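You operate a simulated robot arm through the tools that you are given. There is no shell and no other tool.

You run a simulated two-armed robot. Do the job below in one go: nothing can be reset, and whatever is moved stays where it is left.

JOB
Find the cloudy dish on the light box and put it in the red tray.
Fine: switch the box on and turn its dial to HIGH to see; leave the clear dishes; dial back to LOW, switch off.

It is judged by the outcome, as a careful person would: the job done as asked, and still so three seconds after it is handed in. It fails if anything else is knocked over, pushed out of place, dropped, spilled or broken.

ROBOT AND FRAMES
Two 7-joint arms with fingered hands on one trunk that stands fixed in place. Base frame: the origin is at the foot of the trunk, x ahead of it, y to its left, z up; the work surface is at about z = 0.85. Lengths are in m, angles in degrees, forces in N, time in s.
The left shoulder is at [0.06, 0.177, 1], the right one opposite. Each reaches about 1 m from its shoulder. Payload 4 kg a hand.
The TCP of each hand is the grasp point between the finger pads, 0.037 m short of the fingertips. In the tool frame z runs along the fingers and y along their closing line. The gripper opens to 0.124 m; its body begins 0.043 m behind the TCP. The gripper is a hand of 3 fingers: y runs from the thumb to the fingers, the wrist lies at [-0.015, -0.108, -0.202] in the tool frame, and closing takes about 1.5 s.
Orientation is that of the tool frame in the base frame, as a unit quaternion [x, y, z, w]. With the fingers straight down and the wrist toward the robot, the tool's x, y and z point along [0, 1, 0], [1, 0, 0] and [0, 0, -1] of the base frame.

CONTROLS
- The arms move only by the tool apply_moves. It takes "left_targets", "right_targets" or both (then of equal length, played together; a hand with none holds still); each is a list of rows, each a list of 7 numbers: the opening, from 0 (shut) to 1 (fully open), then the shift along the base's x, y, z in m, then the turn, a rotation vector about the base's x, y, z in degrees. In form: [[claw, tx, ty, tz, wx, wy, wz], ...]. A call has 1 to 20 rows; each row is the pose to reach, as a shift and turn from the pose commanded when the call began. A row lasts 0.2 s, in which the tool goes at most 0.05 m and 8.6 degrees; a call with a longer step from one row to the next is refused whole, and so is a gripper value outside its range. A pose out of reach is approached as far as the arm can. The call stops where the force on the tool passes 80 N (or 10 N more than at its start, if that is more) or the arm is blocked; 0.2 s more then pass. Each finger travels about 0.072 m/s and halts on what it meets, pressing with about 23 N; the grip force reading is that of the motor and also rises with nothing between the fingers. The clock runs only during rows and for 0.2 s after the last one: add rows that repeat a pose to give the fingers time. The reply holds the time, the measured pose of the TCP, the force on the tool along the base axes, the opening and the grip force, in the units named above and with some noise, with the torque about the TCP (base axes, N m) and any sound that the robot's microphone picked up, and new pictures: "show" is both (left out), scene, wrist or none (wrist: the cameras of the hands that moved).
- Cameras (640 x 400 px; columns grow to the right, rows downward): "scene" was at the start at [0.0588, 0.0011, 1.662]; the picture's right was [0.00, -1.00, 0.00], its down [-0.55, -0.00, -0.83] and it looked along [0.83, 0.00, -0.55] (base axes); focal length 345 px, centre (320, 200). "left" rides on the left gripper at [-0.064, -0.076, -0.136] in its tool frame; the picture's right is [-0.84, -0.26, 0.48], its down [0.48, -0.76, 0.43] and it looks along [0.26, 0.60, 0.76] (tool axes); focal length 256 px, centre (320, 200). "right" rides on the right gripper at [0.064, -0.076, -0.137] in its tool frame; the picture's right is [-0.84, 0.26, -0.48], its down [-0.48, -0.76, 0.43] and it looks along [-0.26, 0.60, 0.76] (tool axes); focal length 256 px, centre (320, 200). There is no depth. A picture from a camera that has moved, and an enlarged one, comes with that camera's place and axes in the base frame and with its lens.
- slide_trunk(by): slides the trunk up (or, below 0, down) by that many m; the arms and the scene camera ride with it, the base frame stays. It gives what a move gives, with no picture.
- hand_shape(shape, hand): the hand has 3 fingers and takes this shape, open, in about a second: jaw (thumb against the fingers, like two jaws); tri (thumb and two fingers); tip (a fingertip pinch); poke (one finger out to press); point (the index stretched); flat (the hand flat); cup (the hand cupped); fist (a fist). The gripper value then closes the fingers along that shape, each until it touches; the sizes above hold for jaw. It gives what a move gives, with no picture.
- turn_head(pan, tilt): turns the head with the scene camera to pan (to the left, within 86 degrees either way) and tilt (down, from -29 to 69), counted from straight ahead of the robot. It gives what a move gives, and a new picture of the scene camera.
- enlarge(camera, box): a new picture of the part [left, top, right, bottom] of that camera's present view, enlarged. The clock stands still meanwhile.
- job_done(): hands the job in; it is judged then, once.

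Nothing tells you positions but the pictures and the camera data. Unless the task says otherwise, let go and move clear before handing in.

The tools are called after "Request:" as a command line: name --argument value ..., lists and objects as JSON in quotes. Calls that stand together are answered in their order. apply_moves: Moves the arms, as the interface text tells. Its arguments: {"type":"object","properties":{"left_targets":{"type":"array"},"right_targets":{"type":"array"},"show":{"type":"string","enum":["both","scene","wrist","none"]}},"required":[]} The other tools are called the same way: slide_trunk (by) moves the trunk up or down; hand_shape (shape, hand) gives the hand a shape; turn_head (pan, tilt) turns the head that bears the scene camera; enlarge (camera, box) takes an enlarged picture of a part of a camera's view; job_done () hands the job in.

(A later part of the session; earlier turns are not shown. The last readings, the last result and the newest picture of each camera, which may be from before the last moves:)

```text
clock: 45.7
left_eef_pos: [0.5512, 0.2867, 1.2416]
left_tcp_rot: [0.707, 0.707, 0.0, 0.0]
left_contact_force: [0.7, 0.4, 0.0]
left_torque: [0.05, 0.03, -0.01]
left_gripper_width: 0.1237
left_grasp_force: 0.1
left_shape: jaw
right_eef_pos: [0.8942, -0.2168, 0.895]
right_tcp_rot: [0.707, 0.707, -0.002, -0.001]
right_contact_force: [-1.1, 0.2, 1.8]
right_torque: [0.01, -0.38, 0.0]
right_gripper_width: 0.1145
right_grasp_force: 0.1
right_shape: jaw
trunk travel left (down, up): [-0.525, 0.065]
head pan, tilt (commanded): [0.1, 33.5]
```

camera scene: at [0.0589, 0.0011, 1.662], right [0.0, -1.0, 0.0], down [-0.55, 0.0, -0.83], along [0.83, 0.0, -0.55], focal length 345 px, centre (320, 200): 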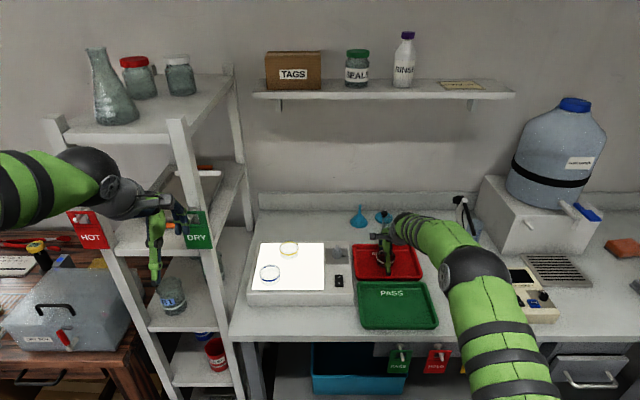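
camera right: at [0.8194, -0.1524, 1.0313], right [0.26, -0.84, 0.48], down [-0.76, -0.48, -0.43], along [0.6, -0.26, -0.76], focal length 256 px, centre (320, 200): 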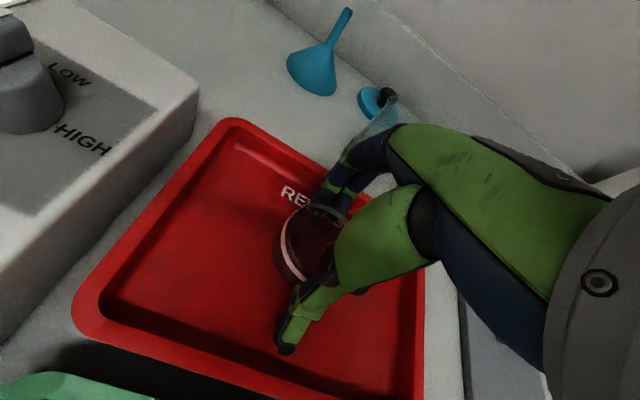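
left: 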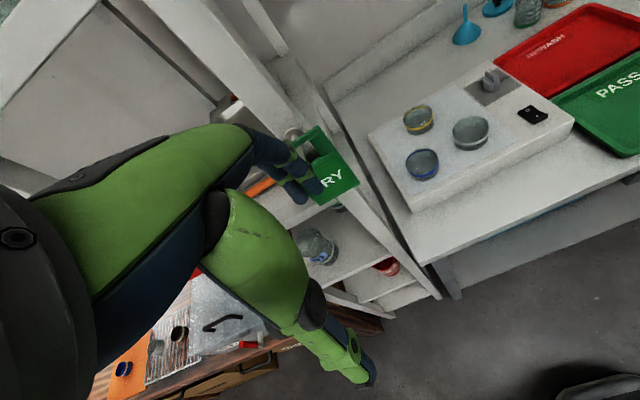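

Request:
enlarge --camera "left" --box '[500, 0, 640, 100]'

Request:
enlarge --camera "right" --box '[160, 120, 440, 400]'

Request:
enlarge --camera "scene" --box '[330, 220, 450, 300]'

```text
4.00 times, centred on (570, 50) of left
camera zoom: at [0.4754, 0.2238, 1.3795], right [-0.26, -0.84, -0.48], down [-0.76, 0.48, -0.43], along [0.6, 0.26, -0.76], focal length 1024 px, centre (-680, 800)
```

zoom: 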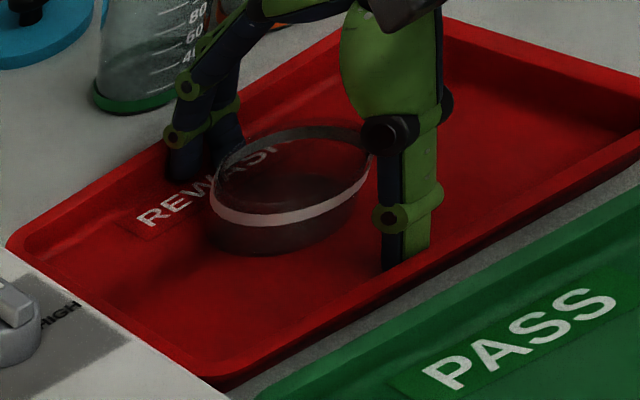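

```text
1.43 times, centred on (300, 260) of right
camera zoom: at [0.8189, -0.1523, 1.0302], right [0.26, -0.84, 0.48], down [-0.76, -0.48, -0.43], along [0.6, -0.26, -0.76], focal length 366 px, centre (349, 114)
```

zoom: 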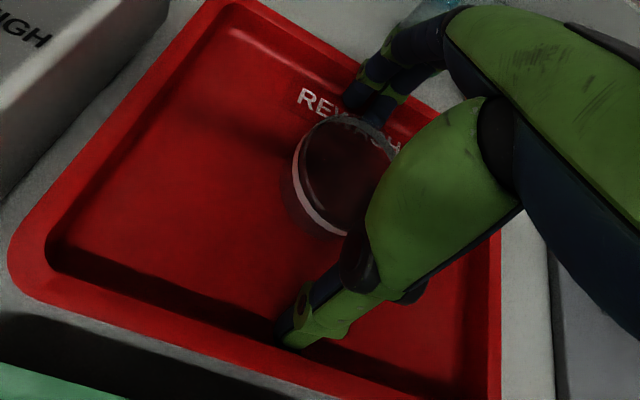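

```text
5.00 times, centred on (390, 260) of scene
camera zoom: at [0.0586, 0.0012, 1.6618], right [0.0, -1.0, 0.0], down [-0.55, 0.0, -0.83], along [0.83, 0.0, -0.55], focal length 1727 px, centre (-30, -100)
```

zoom: 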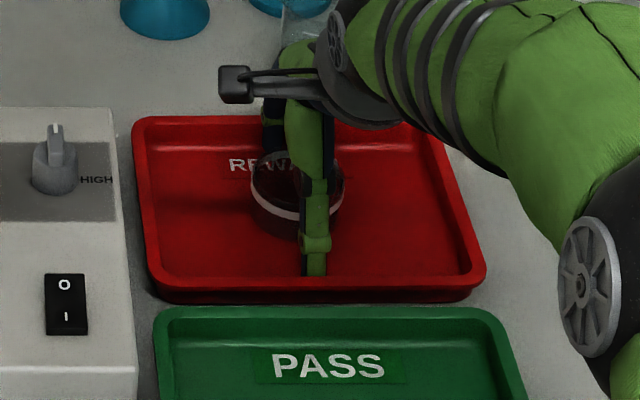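

The dish has settled flat in the tray and the tray looks in place. I'll ease the fingers off the tray walls, then lift straight up in allowed steps.

Request:
apply_moves --right_targets '[[0.85, 0, 0, 0, 0, 0, 0], [0.78, 0, 0, 0, 0, 0, 0], [0.72, 0, 0, 0, 0, 0, 0], [0.72, 0, 0, 0, 0, 0, 0], [0.72, 0, 0, 0.01, 0, 0, 0], [0.72, 0, 0, 0.03, 0, 0, 0], [0.72, 0, 0, 0.06, 0, 0, 0], [0.72, 0, 0, 0.1, 0, 0, 0], [0.72, 0, 0, 0.14, 0, 0, 0], [0.72, -0.01, 0.01, 0.17, 0, 0, 0], [0.72, -0.03, 0.03, 0.19, 0, 0, 0], [0.72, -0.05, 0.05, 0.2, 0, 0, 0]]' --show "both"

```text
clock: 48.3
left_eef_pos: [0.5511, 0.2864, 1.2413]
left_tcp_rot: [0.708, 0.707, 0.0, 0.0]
left_contact_force: [-0.1, 0.0, -0.3]
left_torque: [-0.03, -0.01, -0.01]
left_gripper_width: 0.1238
left_grasp_force: 0.1
left_shape: jaw
right_eef_pos: [0.8448, -0.1649, 1.096]
right_tcp_rot: [0.707, 0.707, -0.001, -0.001]
right_contact_force: [0.5, 0.1, -0.4]
right_torque: [0.01, 0.01, -0.01]
right_gripper_width: 0.0568
right_grasp_force: 22.8
right_shape: jaw
trunk travel left (down, up): [-0.525, 0.065]
head pan, tilt (commanded): [0.1, 33.5]
camera scene: at [0.0583, 0.0016, 1.662], right [0.0, -1.0, 0.0], down [-0.55, 0.0, -0.83], along [0.83, 0.0, -0.55], focal length 345 px, centre (320, 200)
camera right: at [0.7689, -0.1018, 1.2321], right [0.26, -0.84, 0.48], down [-0.76, -0.48, -0.43], along [0.6, -0.26, -0.76], focal length 256 px, centre (320, 200)
```

scene: 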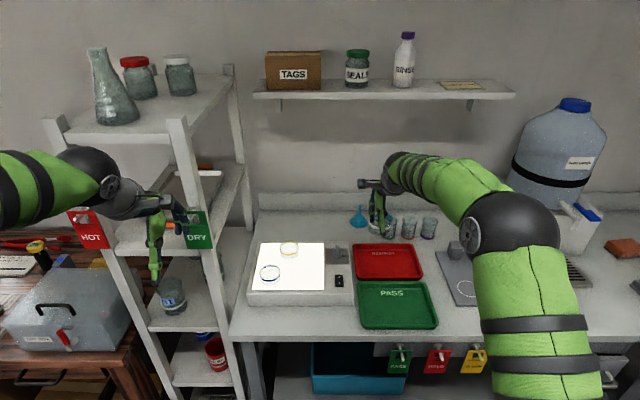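
right: 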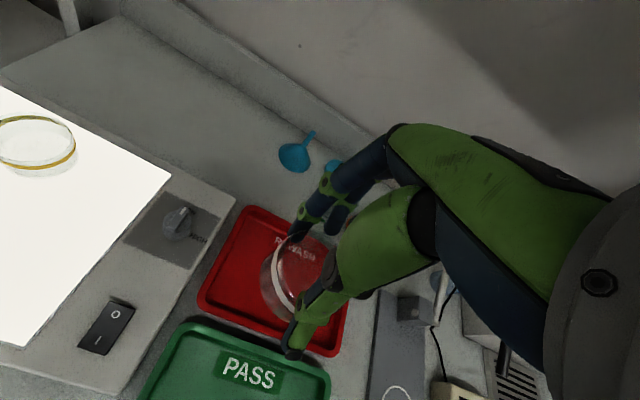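

The dish has come up with the hand: the reading is 0.057 m and 23 N, so the fingers caught it. I'll hold still and look closely.

Request:
enlarge --camera "right" --box '[220, 160, 400, 370]'

Request:
enlarge --camera "scene" --box '[345, 170, 425, 250]'

Request:
enlarge --camera "left" --box '[520, 0, 640, 100]'

Request:
enlarge --camera "scene" --box '[330, 220, 450, 300]'

```text
1.90 times, centred on (310, 265) of right
camera zoom: at [0.7689, -0.1018, 1.2321], right [0.26, -0.84, 0.48], down [-0.76, -0.48, -0.43], along [0.6, -0.26, -0.76], focal length 488 px, centre (339, 76)
```

zoom: 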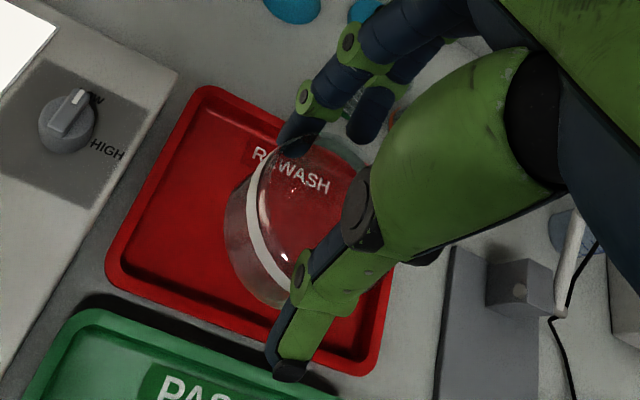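

```text
5.00 times, centred on (385, 210) of scene
camera zoom: at [0.0583, 0.0016, 1.662], right [0.0, -1.0, 0.0], down [-0.55, 0.0, -0.83], along [0.83, 0.0, -0.55], focal length 1727 px, centre (-5, 150)
```

zoom: 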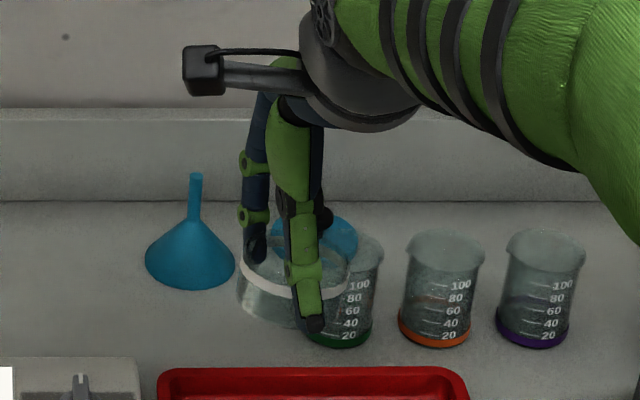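

```text
4.00 times, centred on (580, 50) of left
camera zoom: at [0.4752, 0.2241, 1.3797], right [-0.26, -0.84, -0.48], down [-0.76, 0.48, -0.43], along [0.6, 0.26, -0.76], focal length 1024 px, centre (-720, 800)
```

zoom: 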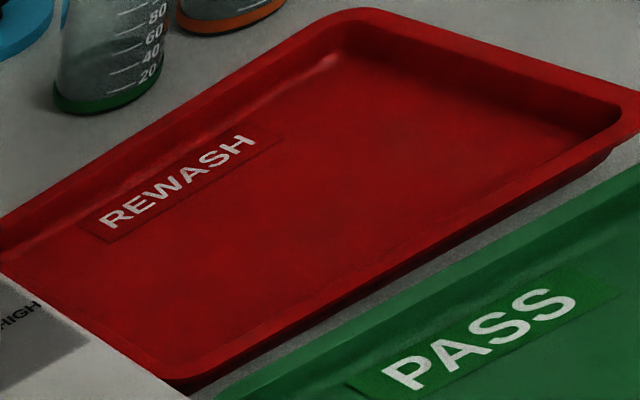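

```text
5.00 times, centred on (390, 260) of scene
camera zoom: at [0.0583, 0.0016, 1.662], right [0.0, -1.0, 0.0], down [-0.55, 0.0, -0.83], along [0.83, 0.0, -0.55], focal length 1727 px, centre (-30, -100)
```

zoom: 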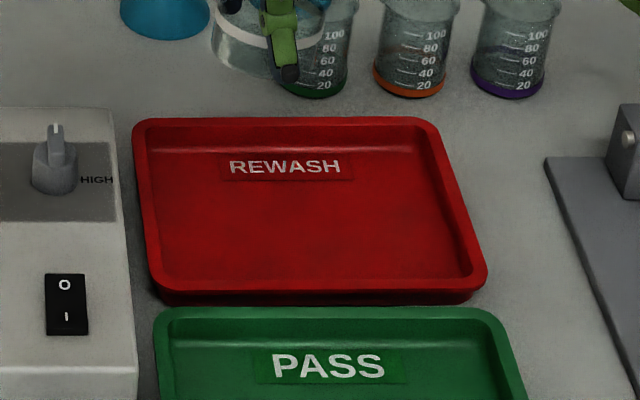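

Request:
enlarge --camera "right" --box '[250, 190, 350, 300]'

Request:
enlarge --camera "scene" --box '[360, 195, 410, 240]'

Request:
enlarge --camera "right" --box '[250, 260, 350, 370]'

```text
3.64 times, centred on (300, 245) of right
camera zoom: at [0.7689, -0.1018, 1.2321], right [0.26, -0.84, 0.48], down [-0.76, -0.48, -0.43], along [0.6, -0.26, -0.76], focal length 931 px, centre (393, 36)
```

zoom: 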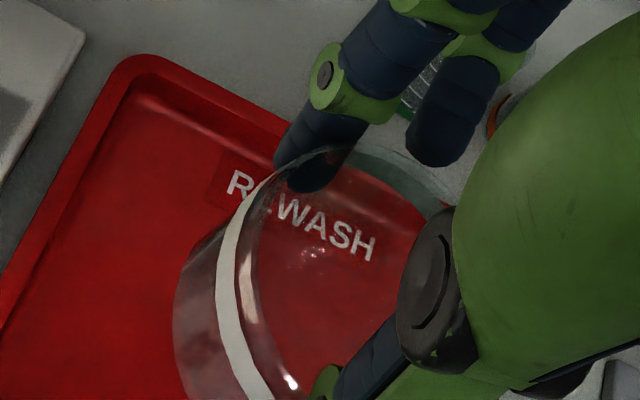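

```text
8.89 times, centred on (385, 218) of scene
camera zoom: at [0.0583, 0.0016, 1.662], right [0.0, -1.0, 0.0], down [-0.55, 0.0, -0.83], along [0.83, 0.0, -0.55], focal length 3070 px, centre (-258, 44)
```

zoom: 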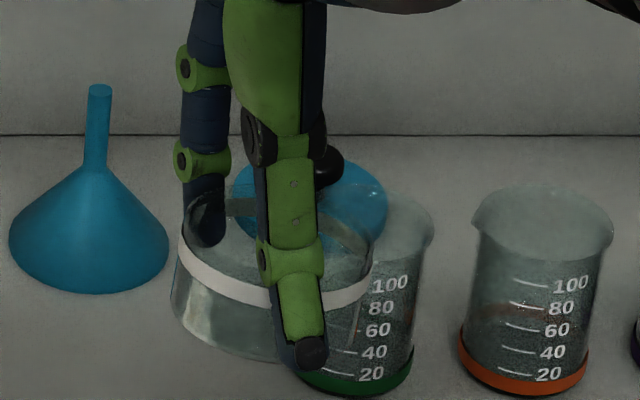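

```text
3.64 times, centred on (300, 315) of right
camera zoom: at [0.7689, -0.1018, 1.2321], right [0.26, -0.84, 0.48], down [-0.76, -0.48, -0.43], along [0.6, -0.26, -0.76], focal length 931 px, centre (393, -218)
```

zoom: 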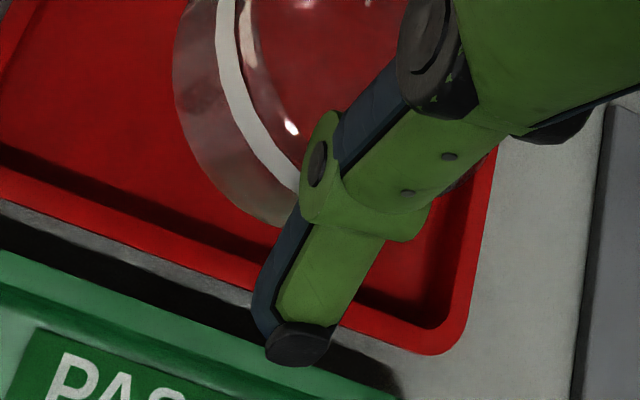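

The dish is pinched near its rim between thumb and index, tilted about 15°, with the second finger not touching. The tray is still in its original place. I'll keep the grip unchanged, move slowly back over the middle of the tray and low.

Request:
apply_moves --right_targets '[[0.72, 0.008, -0.009, 0, 0, 0, 0], [0.72, 0.018, -0.02, -0.005, 0, 0, 0], [0.72, 0.03, -0.032, -0.015, 0, 0, 0], [0.72, 0.04, -0.044, -0.03, 0, 0, 0], [0.72, 0.047, -0.051, -0.05, 0, 0, 0], [0.72, 0.048, -0.052, -0.07, 0, 0, 0], [0.72, 0.048, -0.052, -0.09, 0, 0, 0], [0.72, 0.048, -0.052, -0.11, 0, 0, 0], [0.72, 0.048, -0.052, -0.125, 0, 0, 0], [0.72, 0.048, -0.052, -0.135, 0, 0, 0], [0.72, 0.048, -0.052, -0.14, 0, 0, 0]]' --show "both"

Request:
enlarge --camera "left" --box '[500, 0, 640, 100]'

Request:
enlarge --camera "right" --box '[220, 160, 400, 370]'

Request:
enlarge --camera "scene" --box '[350, 215, 430, 285]'

```text
clock: 50.7
left_eef_pos: [0.5515, 0.2851, 1.242]
left_tcp_rot: [0.707, 0.707, 0.0, 0.0]
left_contact_force: [-0.7, -0.2, -0.5]
left_torque: [0.02, 0.03, -0.02]
left_gripper_width: 0.1235
left_grasp_force: 0.0
left_shape: jaw
right_eef_pos: [0.8927, -0.2177, 0.956]
right_tcp_rot: [0.707, 0.707, 0.0, 0.0]
right_contact_force: [-1.2, 0.5, -0.3]
right_torque: [0.04, 0.03, -0.01]
right_gripper_width: 0.0567
right_grasp_force: 23.5
right_shape: jaw
trunk travel left (down, up): [-0.525, 0.065]
head pan, tilt (commanded): [0.1, 33.5]
camera scene: at [0.0591, 0.0011, 1.662], right [0.0, -1.0, 0.0], down [-0.55, 0.0, -0.83], along [0.83, 0.0, -0.55], focal length 345 px, centre (320, 200)
camera right: at [0.8179, -0.1543, 1.0914], right [0.26, -0.84, 0.48], down [-0.76, -0.48, -0.43], along [0.6, -0.26, -0.76], focal length 256 px, centre (320, 200)
```

scene: 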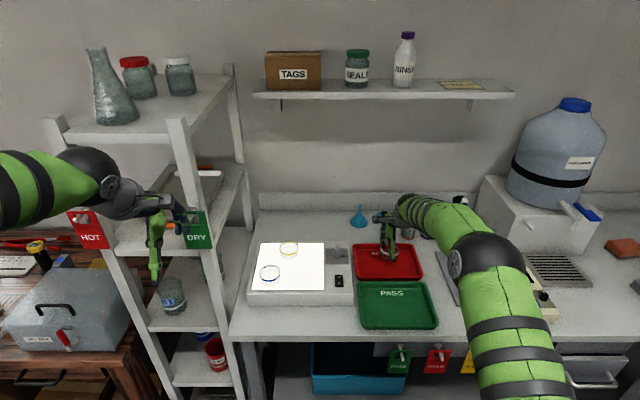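
right: 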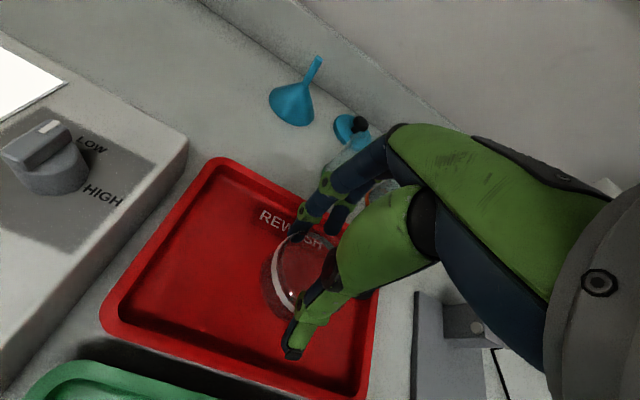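

```text
4.00 times, centred on (570, 50) of left
camera zoom: at [0.4758, 0.2237, 1.3796], right [-0.26, -0.84, -0.48], down [-0.76, 0.48, -0.43], along [0.6, 0.26, -0.76], focal length 1024 px, centre (-680, 800)
```

zoom: 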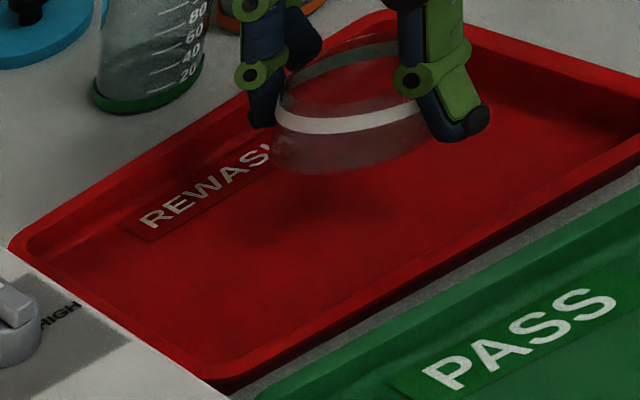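

```text
1.90 times, centred on (310, 265) of right
camera zoom: at [0.8179, -0.1543, 1.0914], right [0.26, -0.84, 0.48], down [-0.76, -0.48, -0.43], along [0.6, -0.26, -0.76], focal length 488 px, centre (339, 76)
```

zoom: 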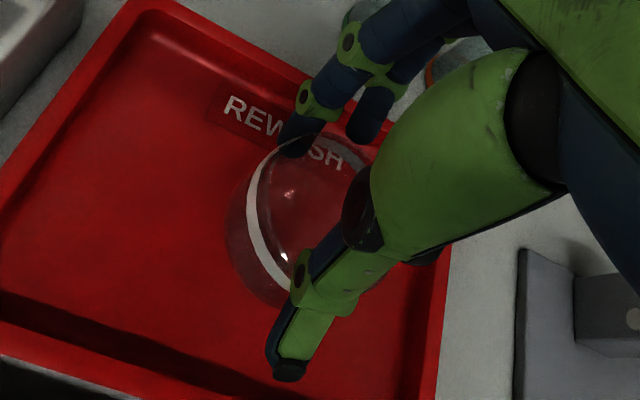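

```text
5.71 times, centred on (390, 250) of scene
camera zoom: at [0.0591, 0.0011, 1.662], right [0.0, -1.0, 0.0], down [-0.55, 0.0, -0.83], along [0.83, 0.0, -0.55], focal length 1973 px, centre (-80, -86)
```

zoom: 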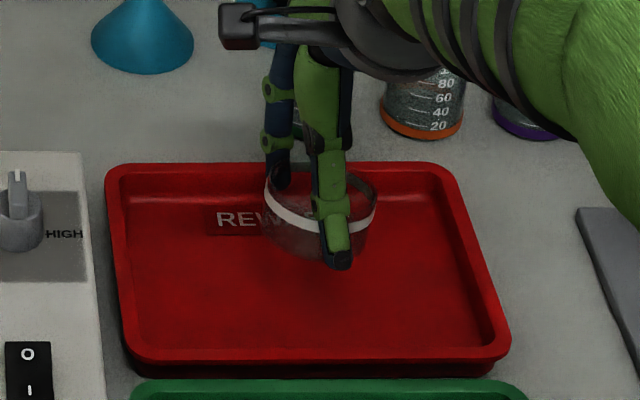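

The grip is steady and the dish is a few centimetres above the tray floor. I'll lower until it touches.

Request:
apply_moves --right_targets '[[0.72, 0, 0, -0.01, 0, 0, 0], [0.72, 0, 0, -0.02, 0, 0, 0], [0.72, 0, 0, -0.028, 0, 0, 0], [0.72, 0, 0, -0.033, 0, 0, 0], [0.72, 0, 0, -0.036, 0, 0, 0]]' --show "none"

Request:
enlarge --camera "left" --box '[500, 0, 640, 100]'

Request:
enlarge --camera "scene" --box '[350, 215, 430, 285]'

```text
clock: 51.9
left_eef_pos: [0.5524, 0.2858, 1.242]
left_tcp_rot: [0.707, 0.707, 0.0, 0.0]
left_contact_force: [0.2, -0.1, -0.6]
left_torque: [0.0, -0.01, -0.04]
left_gripper_width: 0.1238
left_grasp_force: 0.1
left_shape: jaw
right_eef_pos: [0.8941, -0.2171, 0.9193]
right_tcp_rot: [0.708, 0.707, 0.0, 0.0]
right_contact_force: [-0.5, 0.1, -0.1]
right_torque: [0.02, 0.02, -0.01]
right_gripper_width: 0.0568
right_grasp_force: 23.0
right_shape: jaw
trunk travel left (down, up): [-0.525, 0.065]
head pan, tilt (commanded): [0.1, 33.5]
```

```text
4.00 times, centred on (570, 50) of left
camera zoom: at [0.4758, 0.2237, 1.3796], right [-0.26, -0.84, -0.48], down [-0.76, 0.48, -0.43], along [0.6, 0.26, -0.76], focal length 1024 px, centre (-680, 800)
```

zoom: 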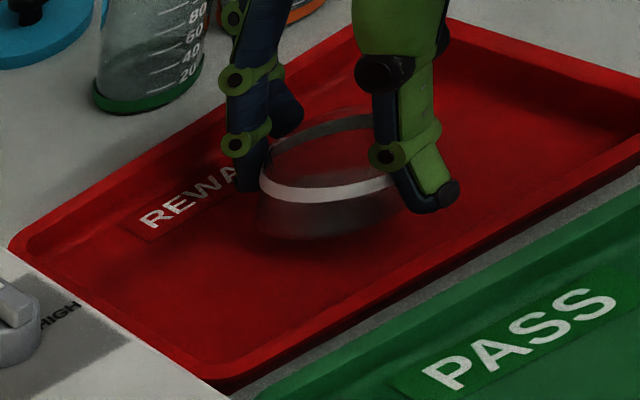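

```text
5.71 times, centred on (390, 250) of scene
camera zoom: at [0.059, 0.0011, 1.662], right [0.0, -1.0, 0.0], down [-0.55, 0.0, -0.83], along [0.83, 0.0, -0.55], focal length 1973 px, centre (-80, -86)
```

zoom: 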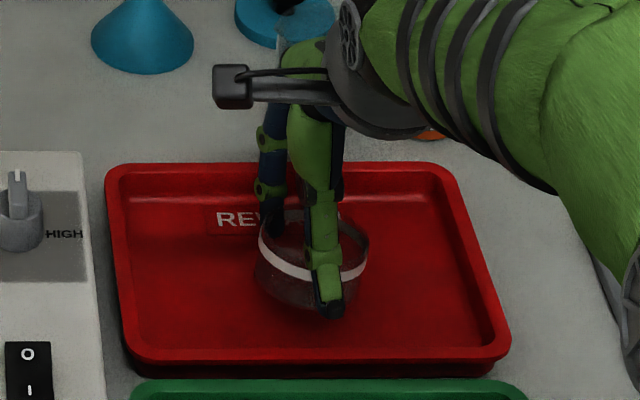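

No contact yet, so I'll keep lowering in small steps.

Request:
apply_moves --right_targets '[[0.72, 0, 0, -0.002, 0, 0, 0], [0.72, 0, 0, -0.004, 0, 0, 0], [0.72, 0, 0, -0.005, 0, 0, 0]]' --show "none"

```text
clock: 52.7
left_eef_pos: [0.5522, 0.2868, 1.242]
left_tcp_rot: [0.708, 0.707, 0.0, 0.0]
left_contact_force: [0.5, 0.3, 0.9]
left_torque: [-0.02, 0.01, -0.01]
left_gripper_width: 0.1238
left_grasp_force: 0.0
left_shape: jaw
right_eef_pos: [0.8925, -0.219, 0.9149]
right_tcp_rot: [0.707, 0.707, 0.0, 0.0]
right_contact_force: [0.8, -0.3, 0.3]
right_torque: [0.01, 0.05, 0.0]
right_gripper_width: 0.0568
right_grasp_force: 22.9
right_shape: jaw
trunk travel left (down, up): [-0.525, 0.065]
head pan, tilt (commanded): [0.1, 33.5]
```

Request:
apply_moves --right_targets '[[0.72, 0, 0, -0.001, 0, 0, 0], [0.72, 0, 0, -0.003, 0, 0, 0], [0.72, 0, 0, -0.004, 0, 0, 0]]' --show "none"

Request:
enlarge --camera "left" --box '[520, 0, 620, 80]'

```text
clock: 53.5
left_eef_pos: [0.5527, 0.2855, 1.242]
left_tcp_rot: [0.707, 0.707, 0.0, 0.0]
left_contact_force: [-0.4, -1.1, -0.2]
left_torque: [0.0, 0.0, 0.0]
left_gripper_width: 0.1234
left_grasp_force: 0.0
left_shape: jaw
right_eef_pos: [0.8934, -0.2173, 0.9115]
right_tcp_rot: [0.707, 0.707, 0.0, 0.001]
right_contact_force: [-0.2, 0.6, -0.7]
right_torque: [-0.02, -0.02, 0.02]
right_gripper_width: 0.0567
right_grasp_force: 22.6
right_shape: jaw
trunk travel left (down, up): [-0.525, 0.065]
head pan, tilt (commanded): [0.1, 33.5]
```

```text
5.00 times, centred on (570, 40) of left
camera zoom: at [0.4757, 0.2237, 1.3796], right [-0.26, -0.84, -0.48], down [-0.76, 0.48, -0.43], along [0.6, 0.26, -0.76], focal length 1280 px, centre (-930, 1000)
```

zoom: 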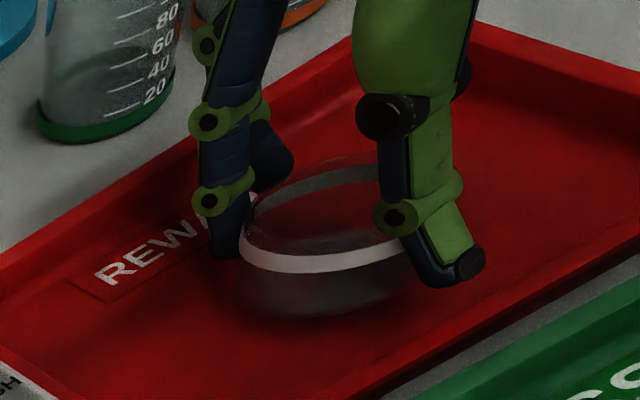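

The shadow shows a small gap remains. I'll continue down.

Request:
apply_moves --right_targets '[[0.72, 0, 0, -0.001, 0, 0, 0], [0.72, 0, 0, -0.003, 0, 0, 0], [0.72, 0, 0, -0.004, 0, 0, 0]]' --show "none"

```text
clock: 54.3
left_eef_pos: [0.5512, 0.2862, 1.2417]
left_tcp_rot: [0.707, 0.707, 0.0, 0.0]
left_contact_force: [1.0, 0.3, -0.4]
left_torque: [0.0, 0.04, -0.04]
left_gripper_width: 0.1234
left_grasp_force: 0.1
left_shape: jaw
right_eef_pos: [0.8921, -0.2164, 0.9073]
right_tcp_rot: [0.707, 0.707, 0.0, 0.0]
right_contact_force: [-1.1, 0.1, 2.1]
right_torque: [0.01, -0.04, -0.01]
right_gripper_width: 0.0565
right_grasp_force: 22.3
right_shape: jaw
trunk travel left (down, up): [-0.525, 0.065]
head pan, tilt (commanded): [0.1, 33.5]
```

Request:
apply_moves --right_targets '[[0.72, 0, 0, -0.001, 0, 0, 0], [0.72, 0, 0, -0.002, 0, 0, 0], [0.72, 0, 0, -0.003, 0, 0, 0]]' --show "both"

Request:
enlarge --camera "left" --box '[520, 0, 620, 80]'

Request:
enlarge --camera "right" --box '[220, 160, 400, 370]'

```text
clock: 55.1
left_eef_pos: [0.5514, 0.285, 1.2431]
left_tcp_rot: [0.708, 0.706, 0.0, 0.0]
left_contact_force: [0.0, 0.1, 0.1]
left_torque: [0.0, 0.03, 0.0]
left_gripper_width: 0.1236
left_grasp_force: 0.0
left_shape: jaw
right_eef_pos: [0.8921, -0.2175, 0.9042]
right_tcp_rot: [0.707, 0.707, 0.0, 0.0]
right_contact_force: [-1.7, 0.1, 7.9]
right_torque: [0.08, -0.06, 0.04]
right_gripper_width: 0.0567
right_grasp_force: 23.2
right_shape: jaw
trunk travel left (down, up): [-0.525, 0.065]
head pan, tilt (commanded): [0.1, 33.5]
camera scene: at [0.058, 0.0014, 1.6621], right [0.0, -1.0, 0.0], down [-0.55, 0.0, -0.83], along [0.83, 0.0, -0.55], focal length 345 px, centre (320, 200)
camera right: at [0.8172, -0.1541, 1.0404], right [0.26, -0.84, 0.48], down [-0.76, -0.48, -0.44], along [0.6, -0.26, -0.76], focal length 256 px, centre (320, 200)
```

scene: 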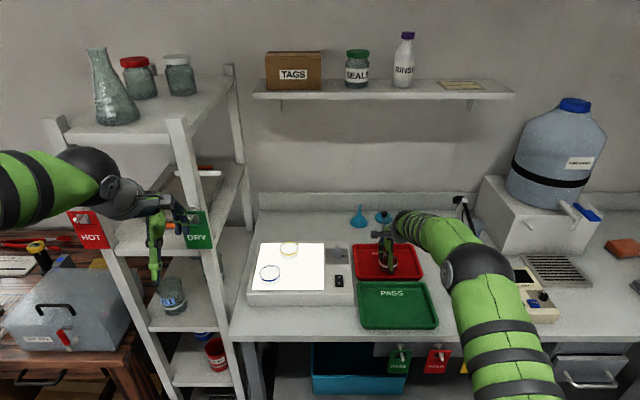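
right: 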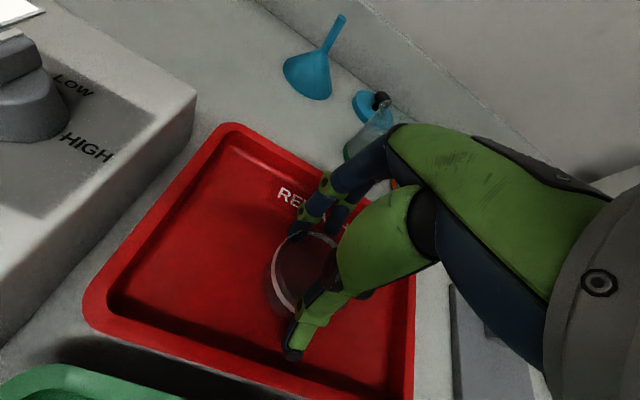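

```text
5.00 times, centred on (570, 40) of left
camera zoom: at [0.4749, 0.2239, 1.3799], right [-0.26, -0.84, -0.48], down [-0.76, 0.48, -0.43], along [0.6, 0.26, -0.76], focal length 1280 px, centre (-930, 1000)
```

zoom: 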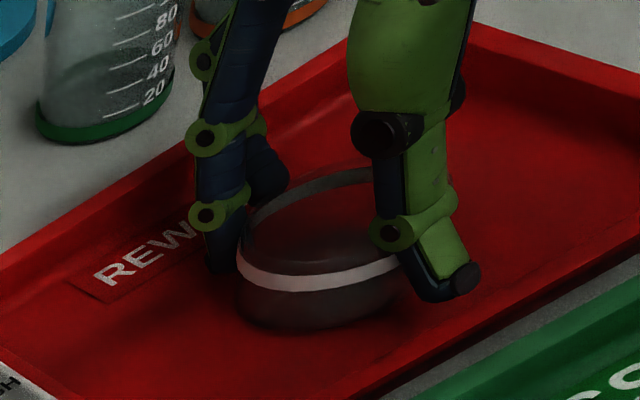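

```text
1.90 times, centred on (310, 265) of right
camera zoom: at [0.8172, -0.1541, 1.0404], right [0.26, -0.84, 0.48], down [-0.76, -0.48, -0.44], along [0.6, -0.26, -0.76], focal length 488 px, centre (339, 76)
```

zoom: 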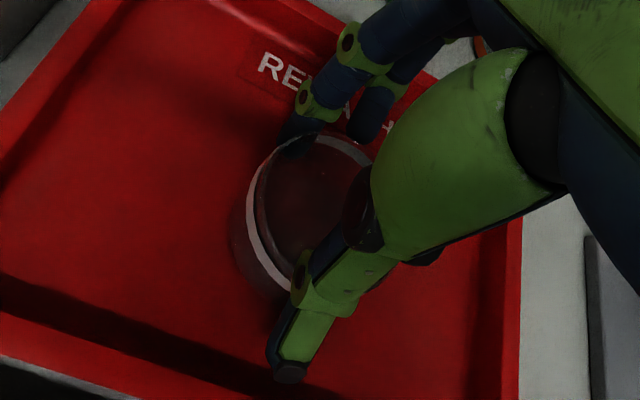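

The dish is resting on the tray floor again and nearly flat. I'll open the fingers a little, then look before lifting.

Request:
apply_moves --right_targets '[[0.74, 0, 0, 0, 0, 0, 0], [0.76, 0, 0, 0, 0, 0, 0], [0.77, 0, 0, 0, 0, 0, 0], [0.77, 0, 0, 0, 0, 0, 0], [0.77, 0, 0, 0, 0, 0, 0]]' --show "both"

Request:
enlarge --camera "left" --box '[520, 0, 620, 80]'

Request:
enlarge --camera "right" --box '[220, 160, 400, 370]'

Request:
enlarge --camera "scene" --box '[350, 215, 430, 285]'

```text
clock: 56.3
left_eef_pos: [0.5521, 0.2849, 1.2422]
left_tcp_rot: [0.707, 0.708, 0.0, 0.001]
left_contact_force: [0.3, 0.6, 0.0]
left_torque: [-0.03, 0.0, -0.02]
left_gripper_width: 0.1238
left_grasp_force: 0.0
left_shape: jaw
right_eef_pos: [0.8928, -0.2168, 0.9032]
right_tcp_rot: [0.707, 0.707, 0.001, 0.0]
right_contact_force: [0.0, -0.4, -0.3]
right_torque: [-0.03, -0.02, 0.0]
right_gripper_width: 0.0948
right_grasp_force: 0.1
right_shape: jaw
trunk travel left (down, up): [-0.525, 0.065]
head pan, tilt (commanded): [0.1, 33.5]
camera scene: at [0.059, 0.0011, 1.662], right [0.0, -1.0, 0.0], down [-0.55, 0.0, -0.83], along [0.83, 0.0, -0.55], focal length 345 px, centre (320, 200)
camera right: at [0.8176, -0.1543, 1.0392], right [0.26, -0.84, 0.48], down [-0.76, -0.48, -0.43], along [0.6, -0.26, -0.76], focal length 256 px, centre (320, 200)
```

scene: 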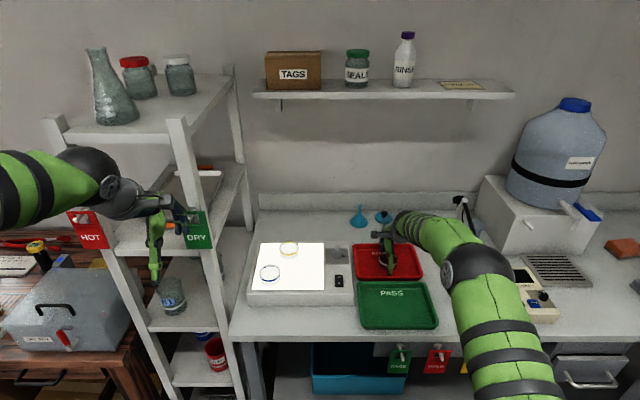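
right: 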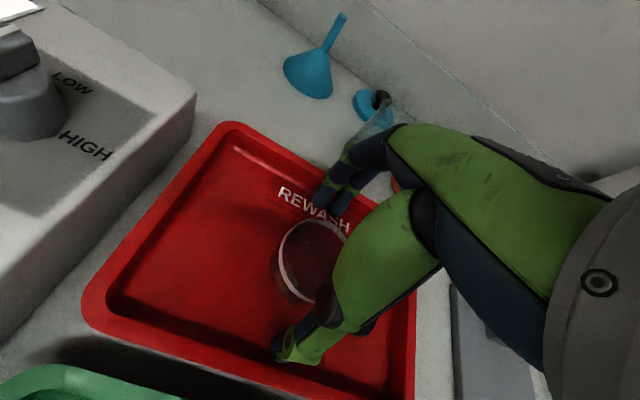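

```text
5.00 times, centred on (570, 40) of left
camera zoom: at [0.4757, 0.2237, 1.3796], right [-0.26, -0.84, -0.48], down [-0.76, 0.48, -0.43], along [0.6, 0.26, -0.76], focal length 1280 px, centre (-930, 1000)
```

zoom: 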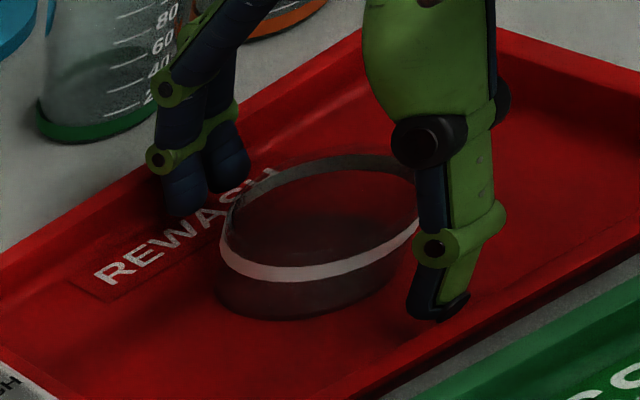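

```text
1.90 times, centred on (310, 265) of right
camera zoom: at [0.8176, -0.1543, 1.0392], right [0.26, -0.84, 0.48], down [-0.76, -0.48, -0.43], along [0.6, -0.26, -0.76], focal length 488 px, centre (339, 76)
```

zoom: 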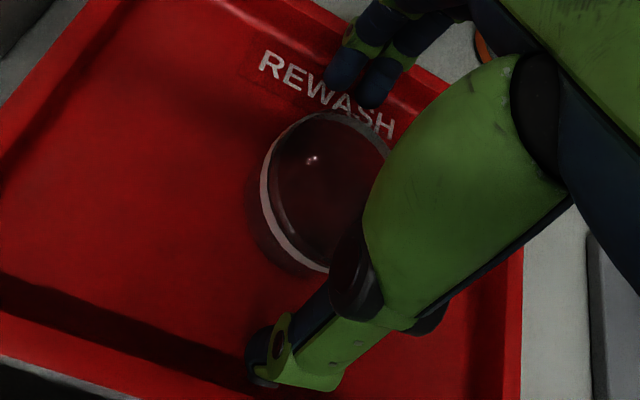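

```text
5.71 times, centred on (390, 250) of scene
camera zoom: at [0.059, 0.0011, 1.662], right [0.0, -1.0, 0.0], down [-0.55, 0.0, -0.83], along [0.83, 0.0, -0.55], focal length 1973 px, centre (-80, -86)
```

zoom: 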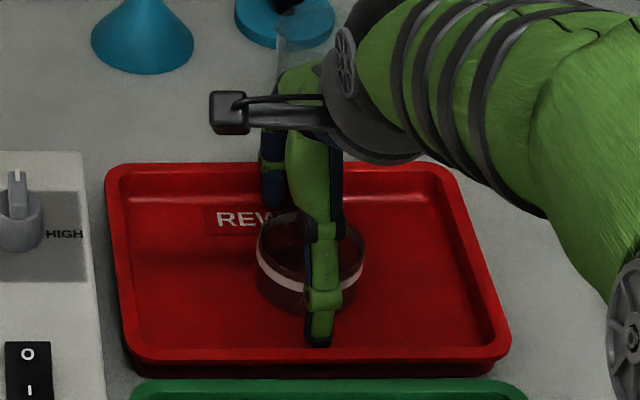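

The dish is flat in the tray with both fingers and thumb clear of it. I'll lift a little with the opening unchanged, then check.

Request:
apply_moves --right_targets '[[0.77, 0, 0, 0.01, 0, 0, 0], [0.77, 0, 0, 0.025, 0, 0, 0], [0.77, 0, 0, 0.04, 0, 0, 0], [0.77, 0, 0, 0.04, 0, 0, 0]]' --show "both"

Request:
enlarge --camera "left" --box '[500, 0, 640, 100]'

```text
clock: 57.3
left_eef_pos: [0.5525, 0.2865, 1.2416]
left_tcp_rot: [0.707, 0.707, 0.0, 0.0]
left_contact_force: [0.4, -0.2, -0.4]
left_torque: [0.01, 0.0, 0.05]
left_gripper_width: 0.1234
left_grasp_force: 0.1
left_shape: jaw
right_eef_pos: [0.8933, -0.2179, 0.9439]
right_tcp_rot: [0.707, 0.707, -0.001, 0.001]
right_contact_force: [-0.1, -0.2, -0.2]
right_torque: [-0.02, 0.01, 0.0]
right_gripper_width: 0.0955
right_grasp_force: 0.0
right_shape: jaw
trunk travel left (down, up): [-0.525, 0.065]
head pan, tilt (commanded): [0.1, 33.5]
camera scene: at [0.059, 0.0011, 1.662], right [0.0, -1.0, 0.0], down [-0.55, 0.0, -0.83], along [0.83, 0.0, -0.55], focal length 345 px, centre (320, 200)
camera right: at [0.818, -0.1545, 1.0794], right [0.26, -0.84, 0.48], down [-0.76, -0.48, -0.43], along [0.6, -0.26, -0.76], focal length 256 px, centre (320, 200)
```

scene: 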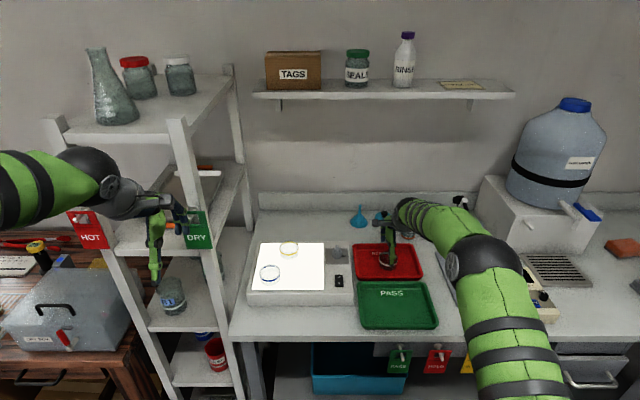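
right: 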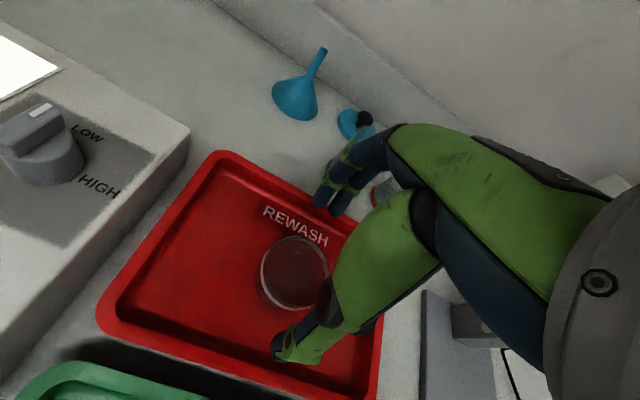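

```text
4.00 times, centred on (570, 50) of left
camera zoom: at [0.4758, 0.2237, 1.3795], right [-0.26, -0.84, -0.48], down [-0.76, 0.48, -0.43], along [0.6, 0.26, -0.76], focal length 1024 px, centre (-680, 800)
```

zoom: 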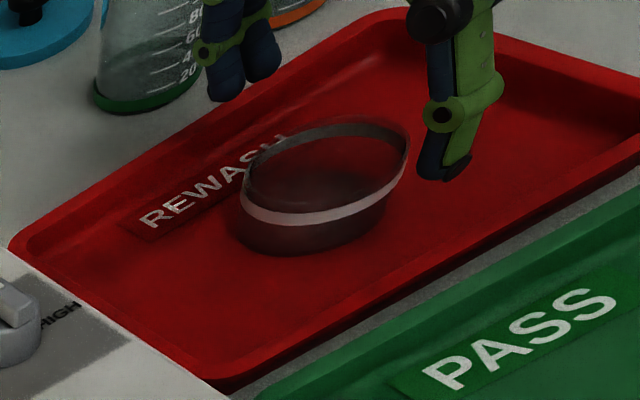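

The dish stays in the tray, upright, and the hand is free. I'll rise well clear and move toward the switch.

Request:
apply_moves --right_targets '[[0.77, 0, 0, 0.035, 0, 0, 0], [0.77, 0, 0, 0.07, 0, 0, 0], [0.77, -0.01, 0.01, 0.1, 0, 0, 0], [0.77, -0.03, 0.03, 0.13, 0, 0, 0], [0.77, -0.06, 0.06, 0.14, 0, 0, 0], [0.77, -0.09, 0.09, 0.14, 0, 0, 0], [0.77, -0.115, 0.12, 0.14, 0, 0, 0], [0.77, -0.13, 0.15, 0.14, 0, 0, 0]]' --show "both"

Request:
enlarge --camera "scene" --box '[330, 215, 450, 295]'

Request:
enlarge --camera "left" --box '[480, 0, 640, 110]'

```text
clock: 59.1
left_eef_pos: [0.5517, 0.2877, 1.2413]
left_tcp_rot: [0.707, 0.707, 0.0, 0.0]
left_contact_force: [-0.4, 0.3, 0.0]
left_torque: [-0.03, -0.01, -0.01]
left_gripper_width: 0.1238
left_grasp_force: 0.0
left_shape: jaw
right_eef_pos: [0.763, -0.0667, 1.0859]
right_tcp_rot: [0.707, 0.707, 0.0, 0.0]
right_contact_force: [-0.1, 0.7, -0.6]
right_torque: [-0.03, 0.01, 0.01]
right_gripper_width: 0.0953
right_grasp_force: 0.0
right_shape: jaw
trunk travel left (down, up): [-0.525, 0.065]
head pan, tilt (commanded): [0.1, 33.5]
camera scene: at [0.0586, 0.0019, 1.662], right [0.0, -1.0, 0.0], down [-0.55, 0.0, -0.83], along [0.83, 0.0, -0.55], focal length 345 px, centre (320, 200)
camera right: at [0.6876, -0.0035, 1.2205], right [0.26, -0.84, 0.48], down [-0.76, -0.48, -0.44], along [0.6, -0.26, -0.76], focal length 256 px, centre (320, 200)
```

scene: 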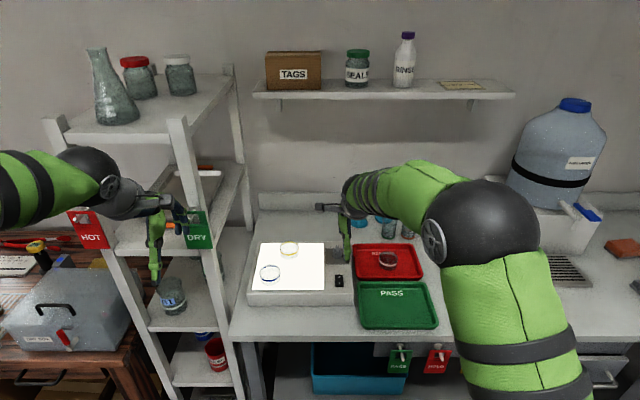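
right: 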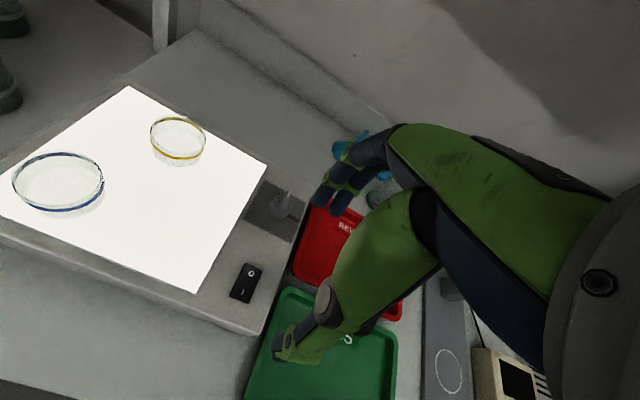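

```text
5.00 times, centred on (390, 255) of scene
camera zoom: at [0.0586, 0.0019, 1.662], right [0.0, -1.0, 0.0], down [-0.55, 0.0, -0.83], along [0.83, 0.0, -0.55], focal length 1727 px, centre (-30, -75)
```

zoom: 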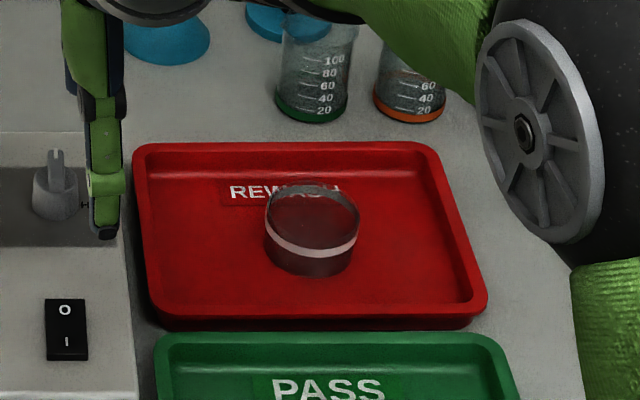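

```text
3.64 times, centred on (560, 55) of left
camera zoom: at [0.4755, 0.2243, 1.3796], right [-0.26, -0.84, -0.48], down [-0.76, 0.48, -0.43], along [0.6, 0.25, -0.76], focal length 931 px, centre (-553, 727)
```

zoom: 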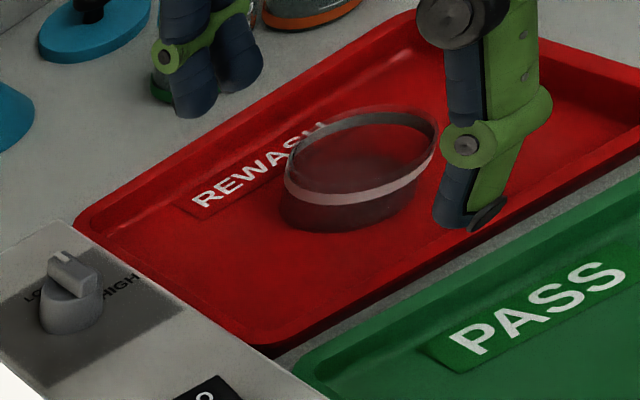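

The cloudy dish stands upright in the red tray, which hasn't shifted, and the hand is clear. I'll set the poke shape to switch the box off.

Request:
hand_shape --shape "poke" --hand "right"

```text
clock: 60.0
left_eef_pos: [0.5519, 0.2859, 1.2421]
left_tcp_rot: [0.707, 0.708, 0.0, -0.001]
left_contact_force: [0.7, -0.6, 0.2]
left_torque: [0.01, 0.0, -0.01]
left_gripper_width: 0.1235
left_grasp_force: 0.1
left_shape: jaw
right_eef_pos: [0.763, -0.0679, 1.0845]
right_tcp_rot: [0.707, 0.707, 0.0, 0.0]
right_contact_force: [-0.1, -0.3, -0.1]
right_torque: [-0.02, -0.01, 0.01]
right_gripper_width: 0.0
right_grasp_force: 0.1
right_shape: poke
trunk travel left (down, up): [-0.525, 0.065]
head pan, tilt (commanded): [0.1, 33.5]
```

The hand is in poke shape in free air. I'll hover above the O side of the rocker, near (0.784, -0.056).

Request:
apply_moves --right_targets '[[0, 0.012, 0.003, -0.03, 0, 0, 0], [0, 0.022, 0.006, -0.06, 0, 0, 0], [0, 0.023, 0.006, -0.09, 0, 0, 0], [0, 0.023, 0.006, -0.107, 0, 0, 0], [0, 0.023, 0.006, -0.107, 0, 0, 0]]' --show "both"

Request:
enlarge --camera "left" --box '[500, 50, 600, 130]'

Request:
enlarge --camera "scene" --box '[310, 240, 370, 300]'

Request:
enlarge --camera "right" --box '[220, 180, 380, 340]'

```text
clock: 61.2
left_eef_pos: [0.5515, 0.2855, 1.2423]
left_tcp_rot: [0.707, 0.707, 0.0, 0.0]
left_contact_force: [-0.3, 0.2, -0.5]
left_torque: [-0.03, -0.01, 0.01]
left_gripper_width: 0.1234
left_grasp_force: 0.0
left_shape: jaw
right_eef_pos: [0.7862, -0.061, 0.9758]
right_tcp_rot: [0.707, 0.707, 0.0, 0.0]
right_contact_force: [-0.6, 0.6, 0.5]
right_torque: [0.01, -0.02, -0.03]
right_gripper_width: 0.0001
right_grasp_force: 0.0
right_shape: poke
trunk travel left (down, up): [-0.525, 0.065]
head pan, tilt (commanded): [0.1, 33.5]
camera scene: at [0.0588, 0.0011, 1.662], right [0.0, -1.0, 0.0], down [-0.55, 0.0, -0.83], along [0.83, 0.0, -0.55], focal length 345 px, centre (320, 200)
camera right: at [0.7112, 0.0017, 1.112], right [0.26, -0.84, 0.48], down [-0.76, -0.48, -0.43], along [0.6, -0.26, -0.76], focal length 256 px, centre (320, 200)
```

scene: 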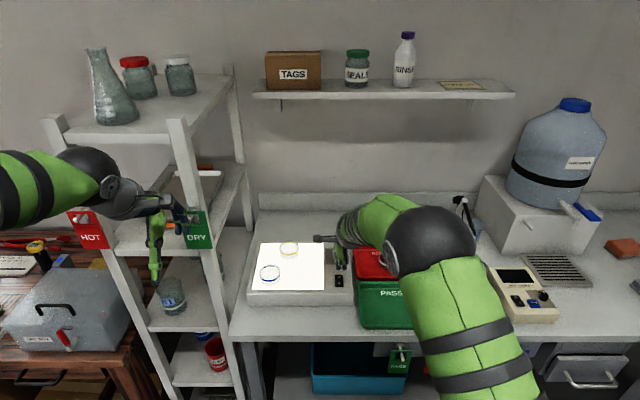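
right: 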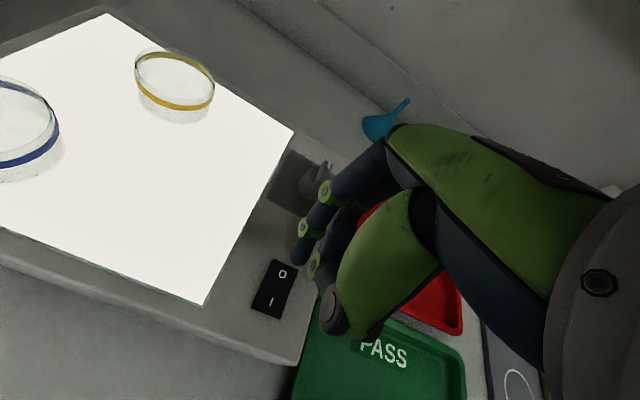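

```text
5.00 times, centred on (550, 90) of left
camera zoom: at [0.4756, 0.2237, 1.3796], right [-0.26, -0.84, -0.48], down [-0.76, 0.48, -0.43], along [0.6, 0.26, -0.76], focal length 1280 px, centre (-830, 750)
```

zoom: 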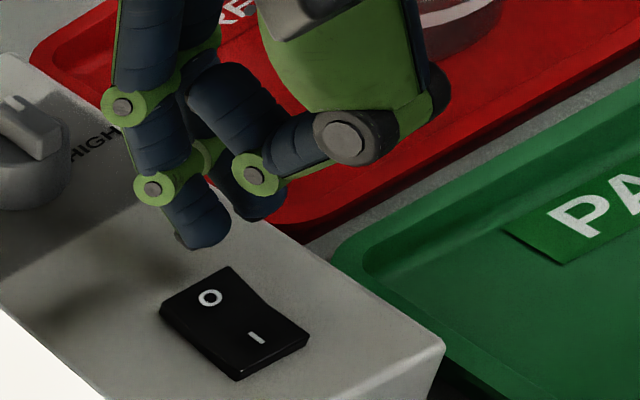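

```text
6.67 times, centred on (340, 270) of scene
camera zoom: at [0.0588, 0.0011, 1.662], right [0.0, -1.0, 0.0], down [-0.55, 0.0, -0.83], along [0.83, 0.0, -0.55], focal length 2302 px, centre (187, -267)
```

zoom: 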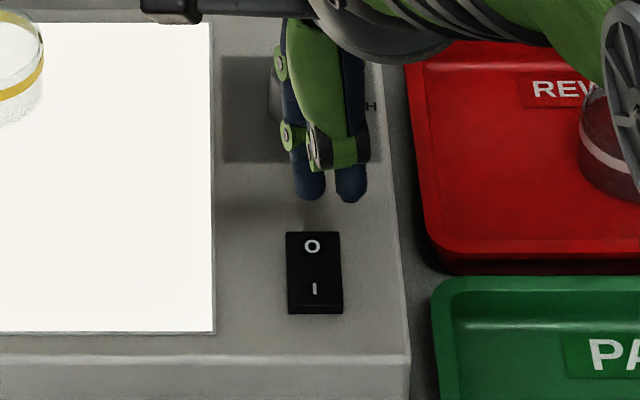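

```text
2.50 times, centred on (300, 260) of right
camera zoom: at [0.7112, 0.0017, 1.112], right [0.26, -0.84, 0.48], down [-0.76, -0.48, -0.43], along [0.6, -0.26, -0.76], focal length 640 px, centre (370, 50)
```

zoom: 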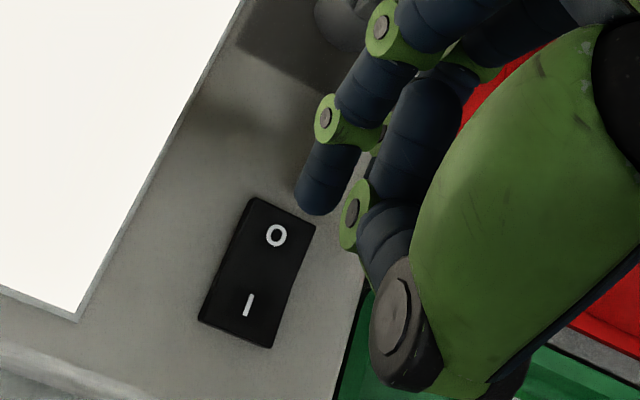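

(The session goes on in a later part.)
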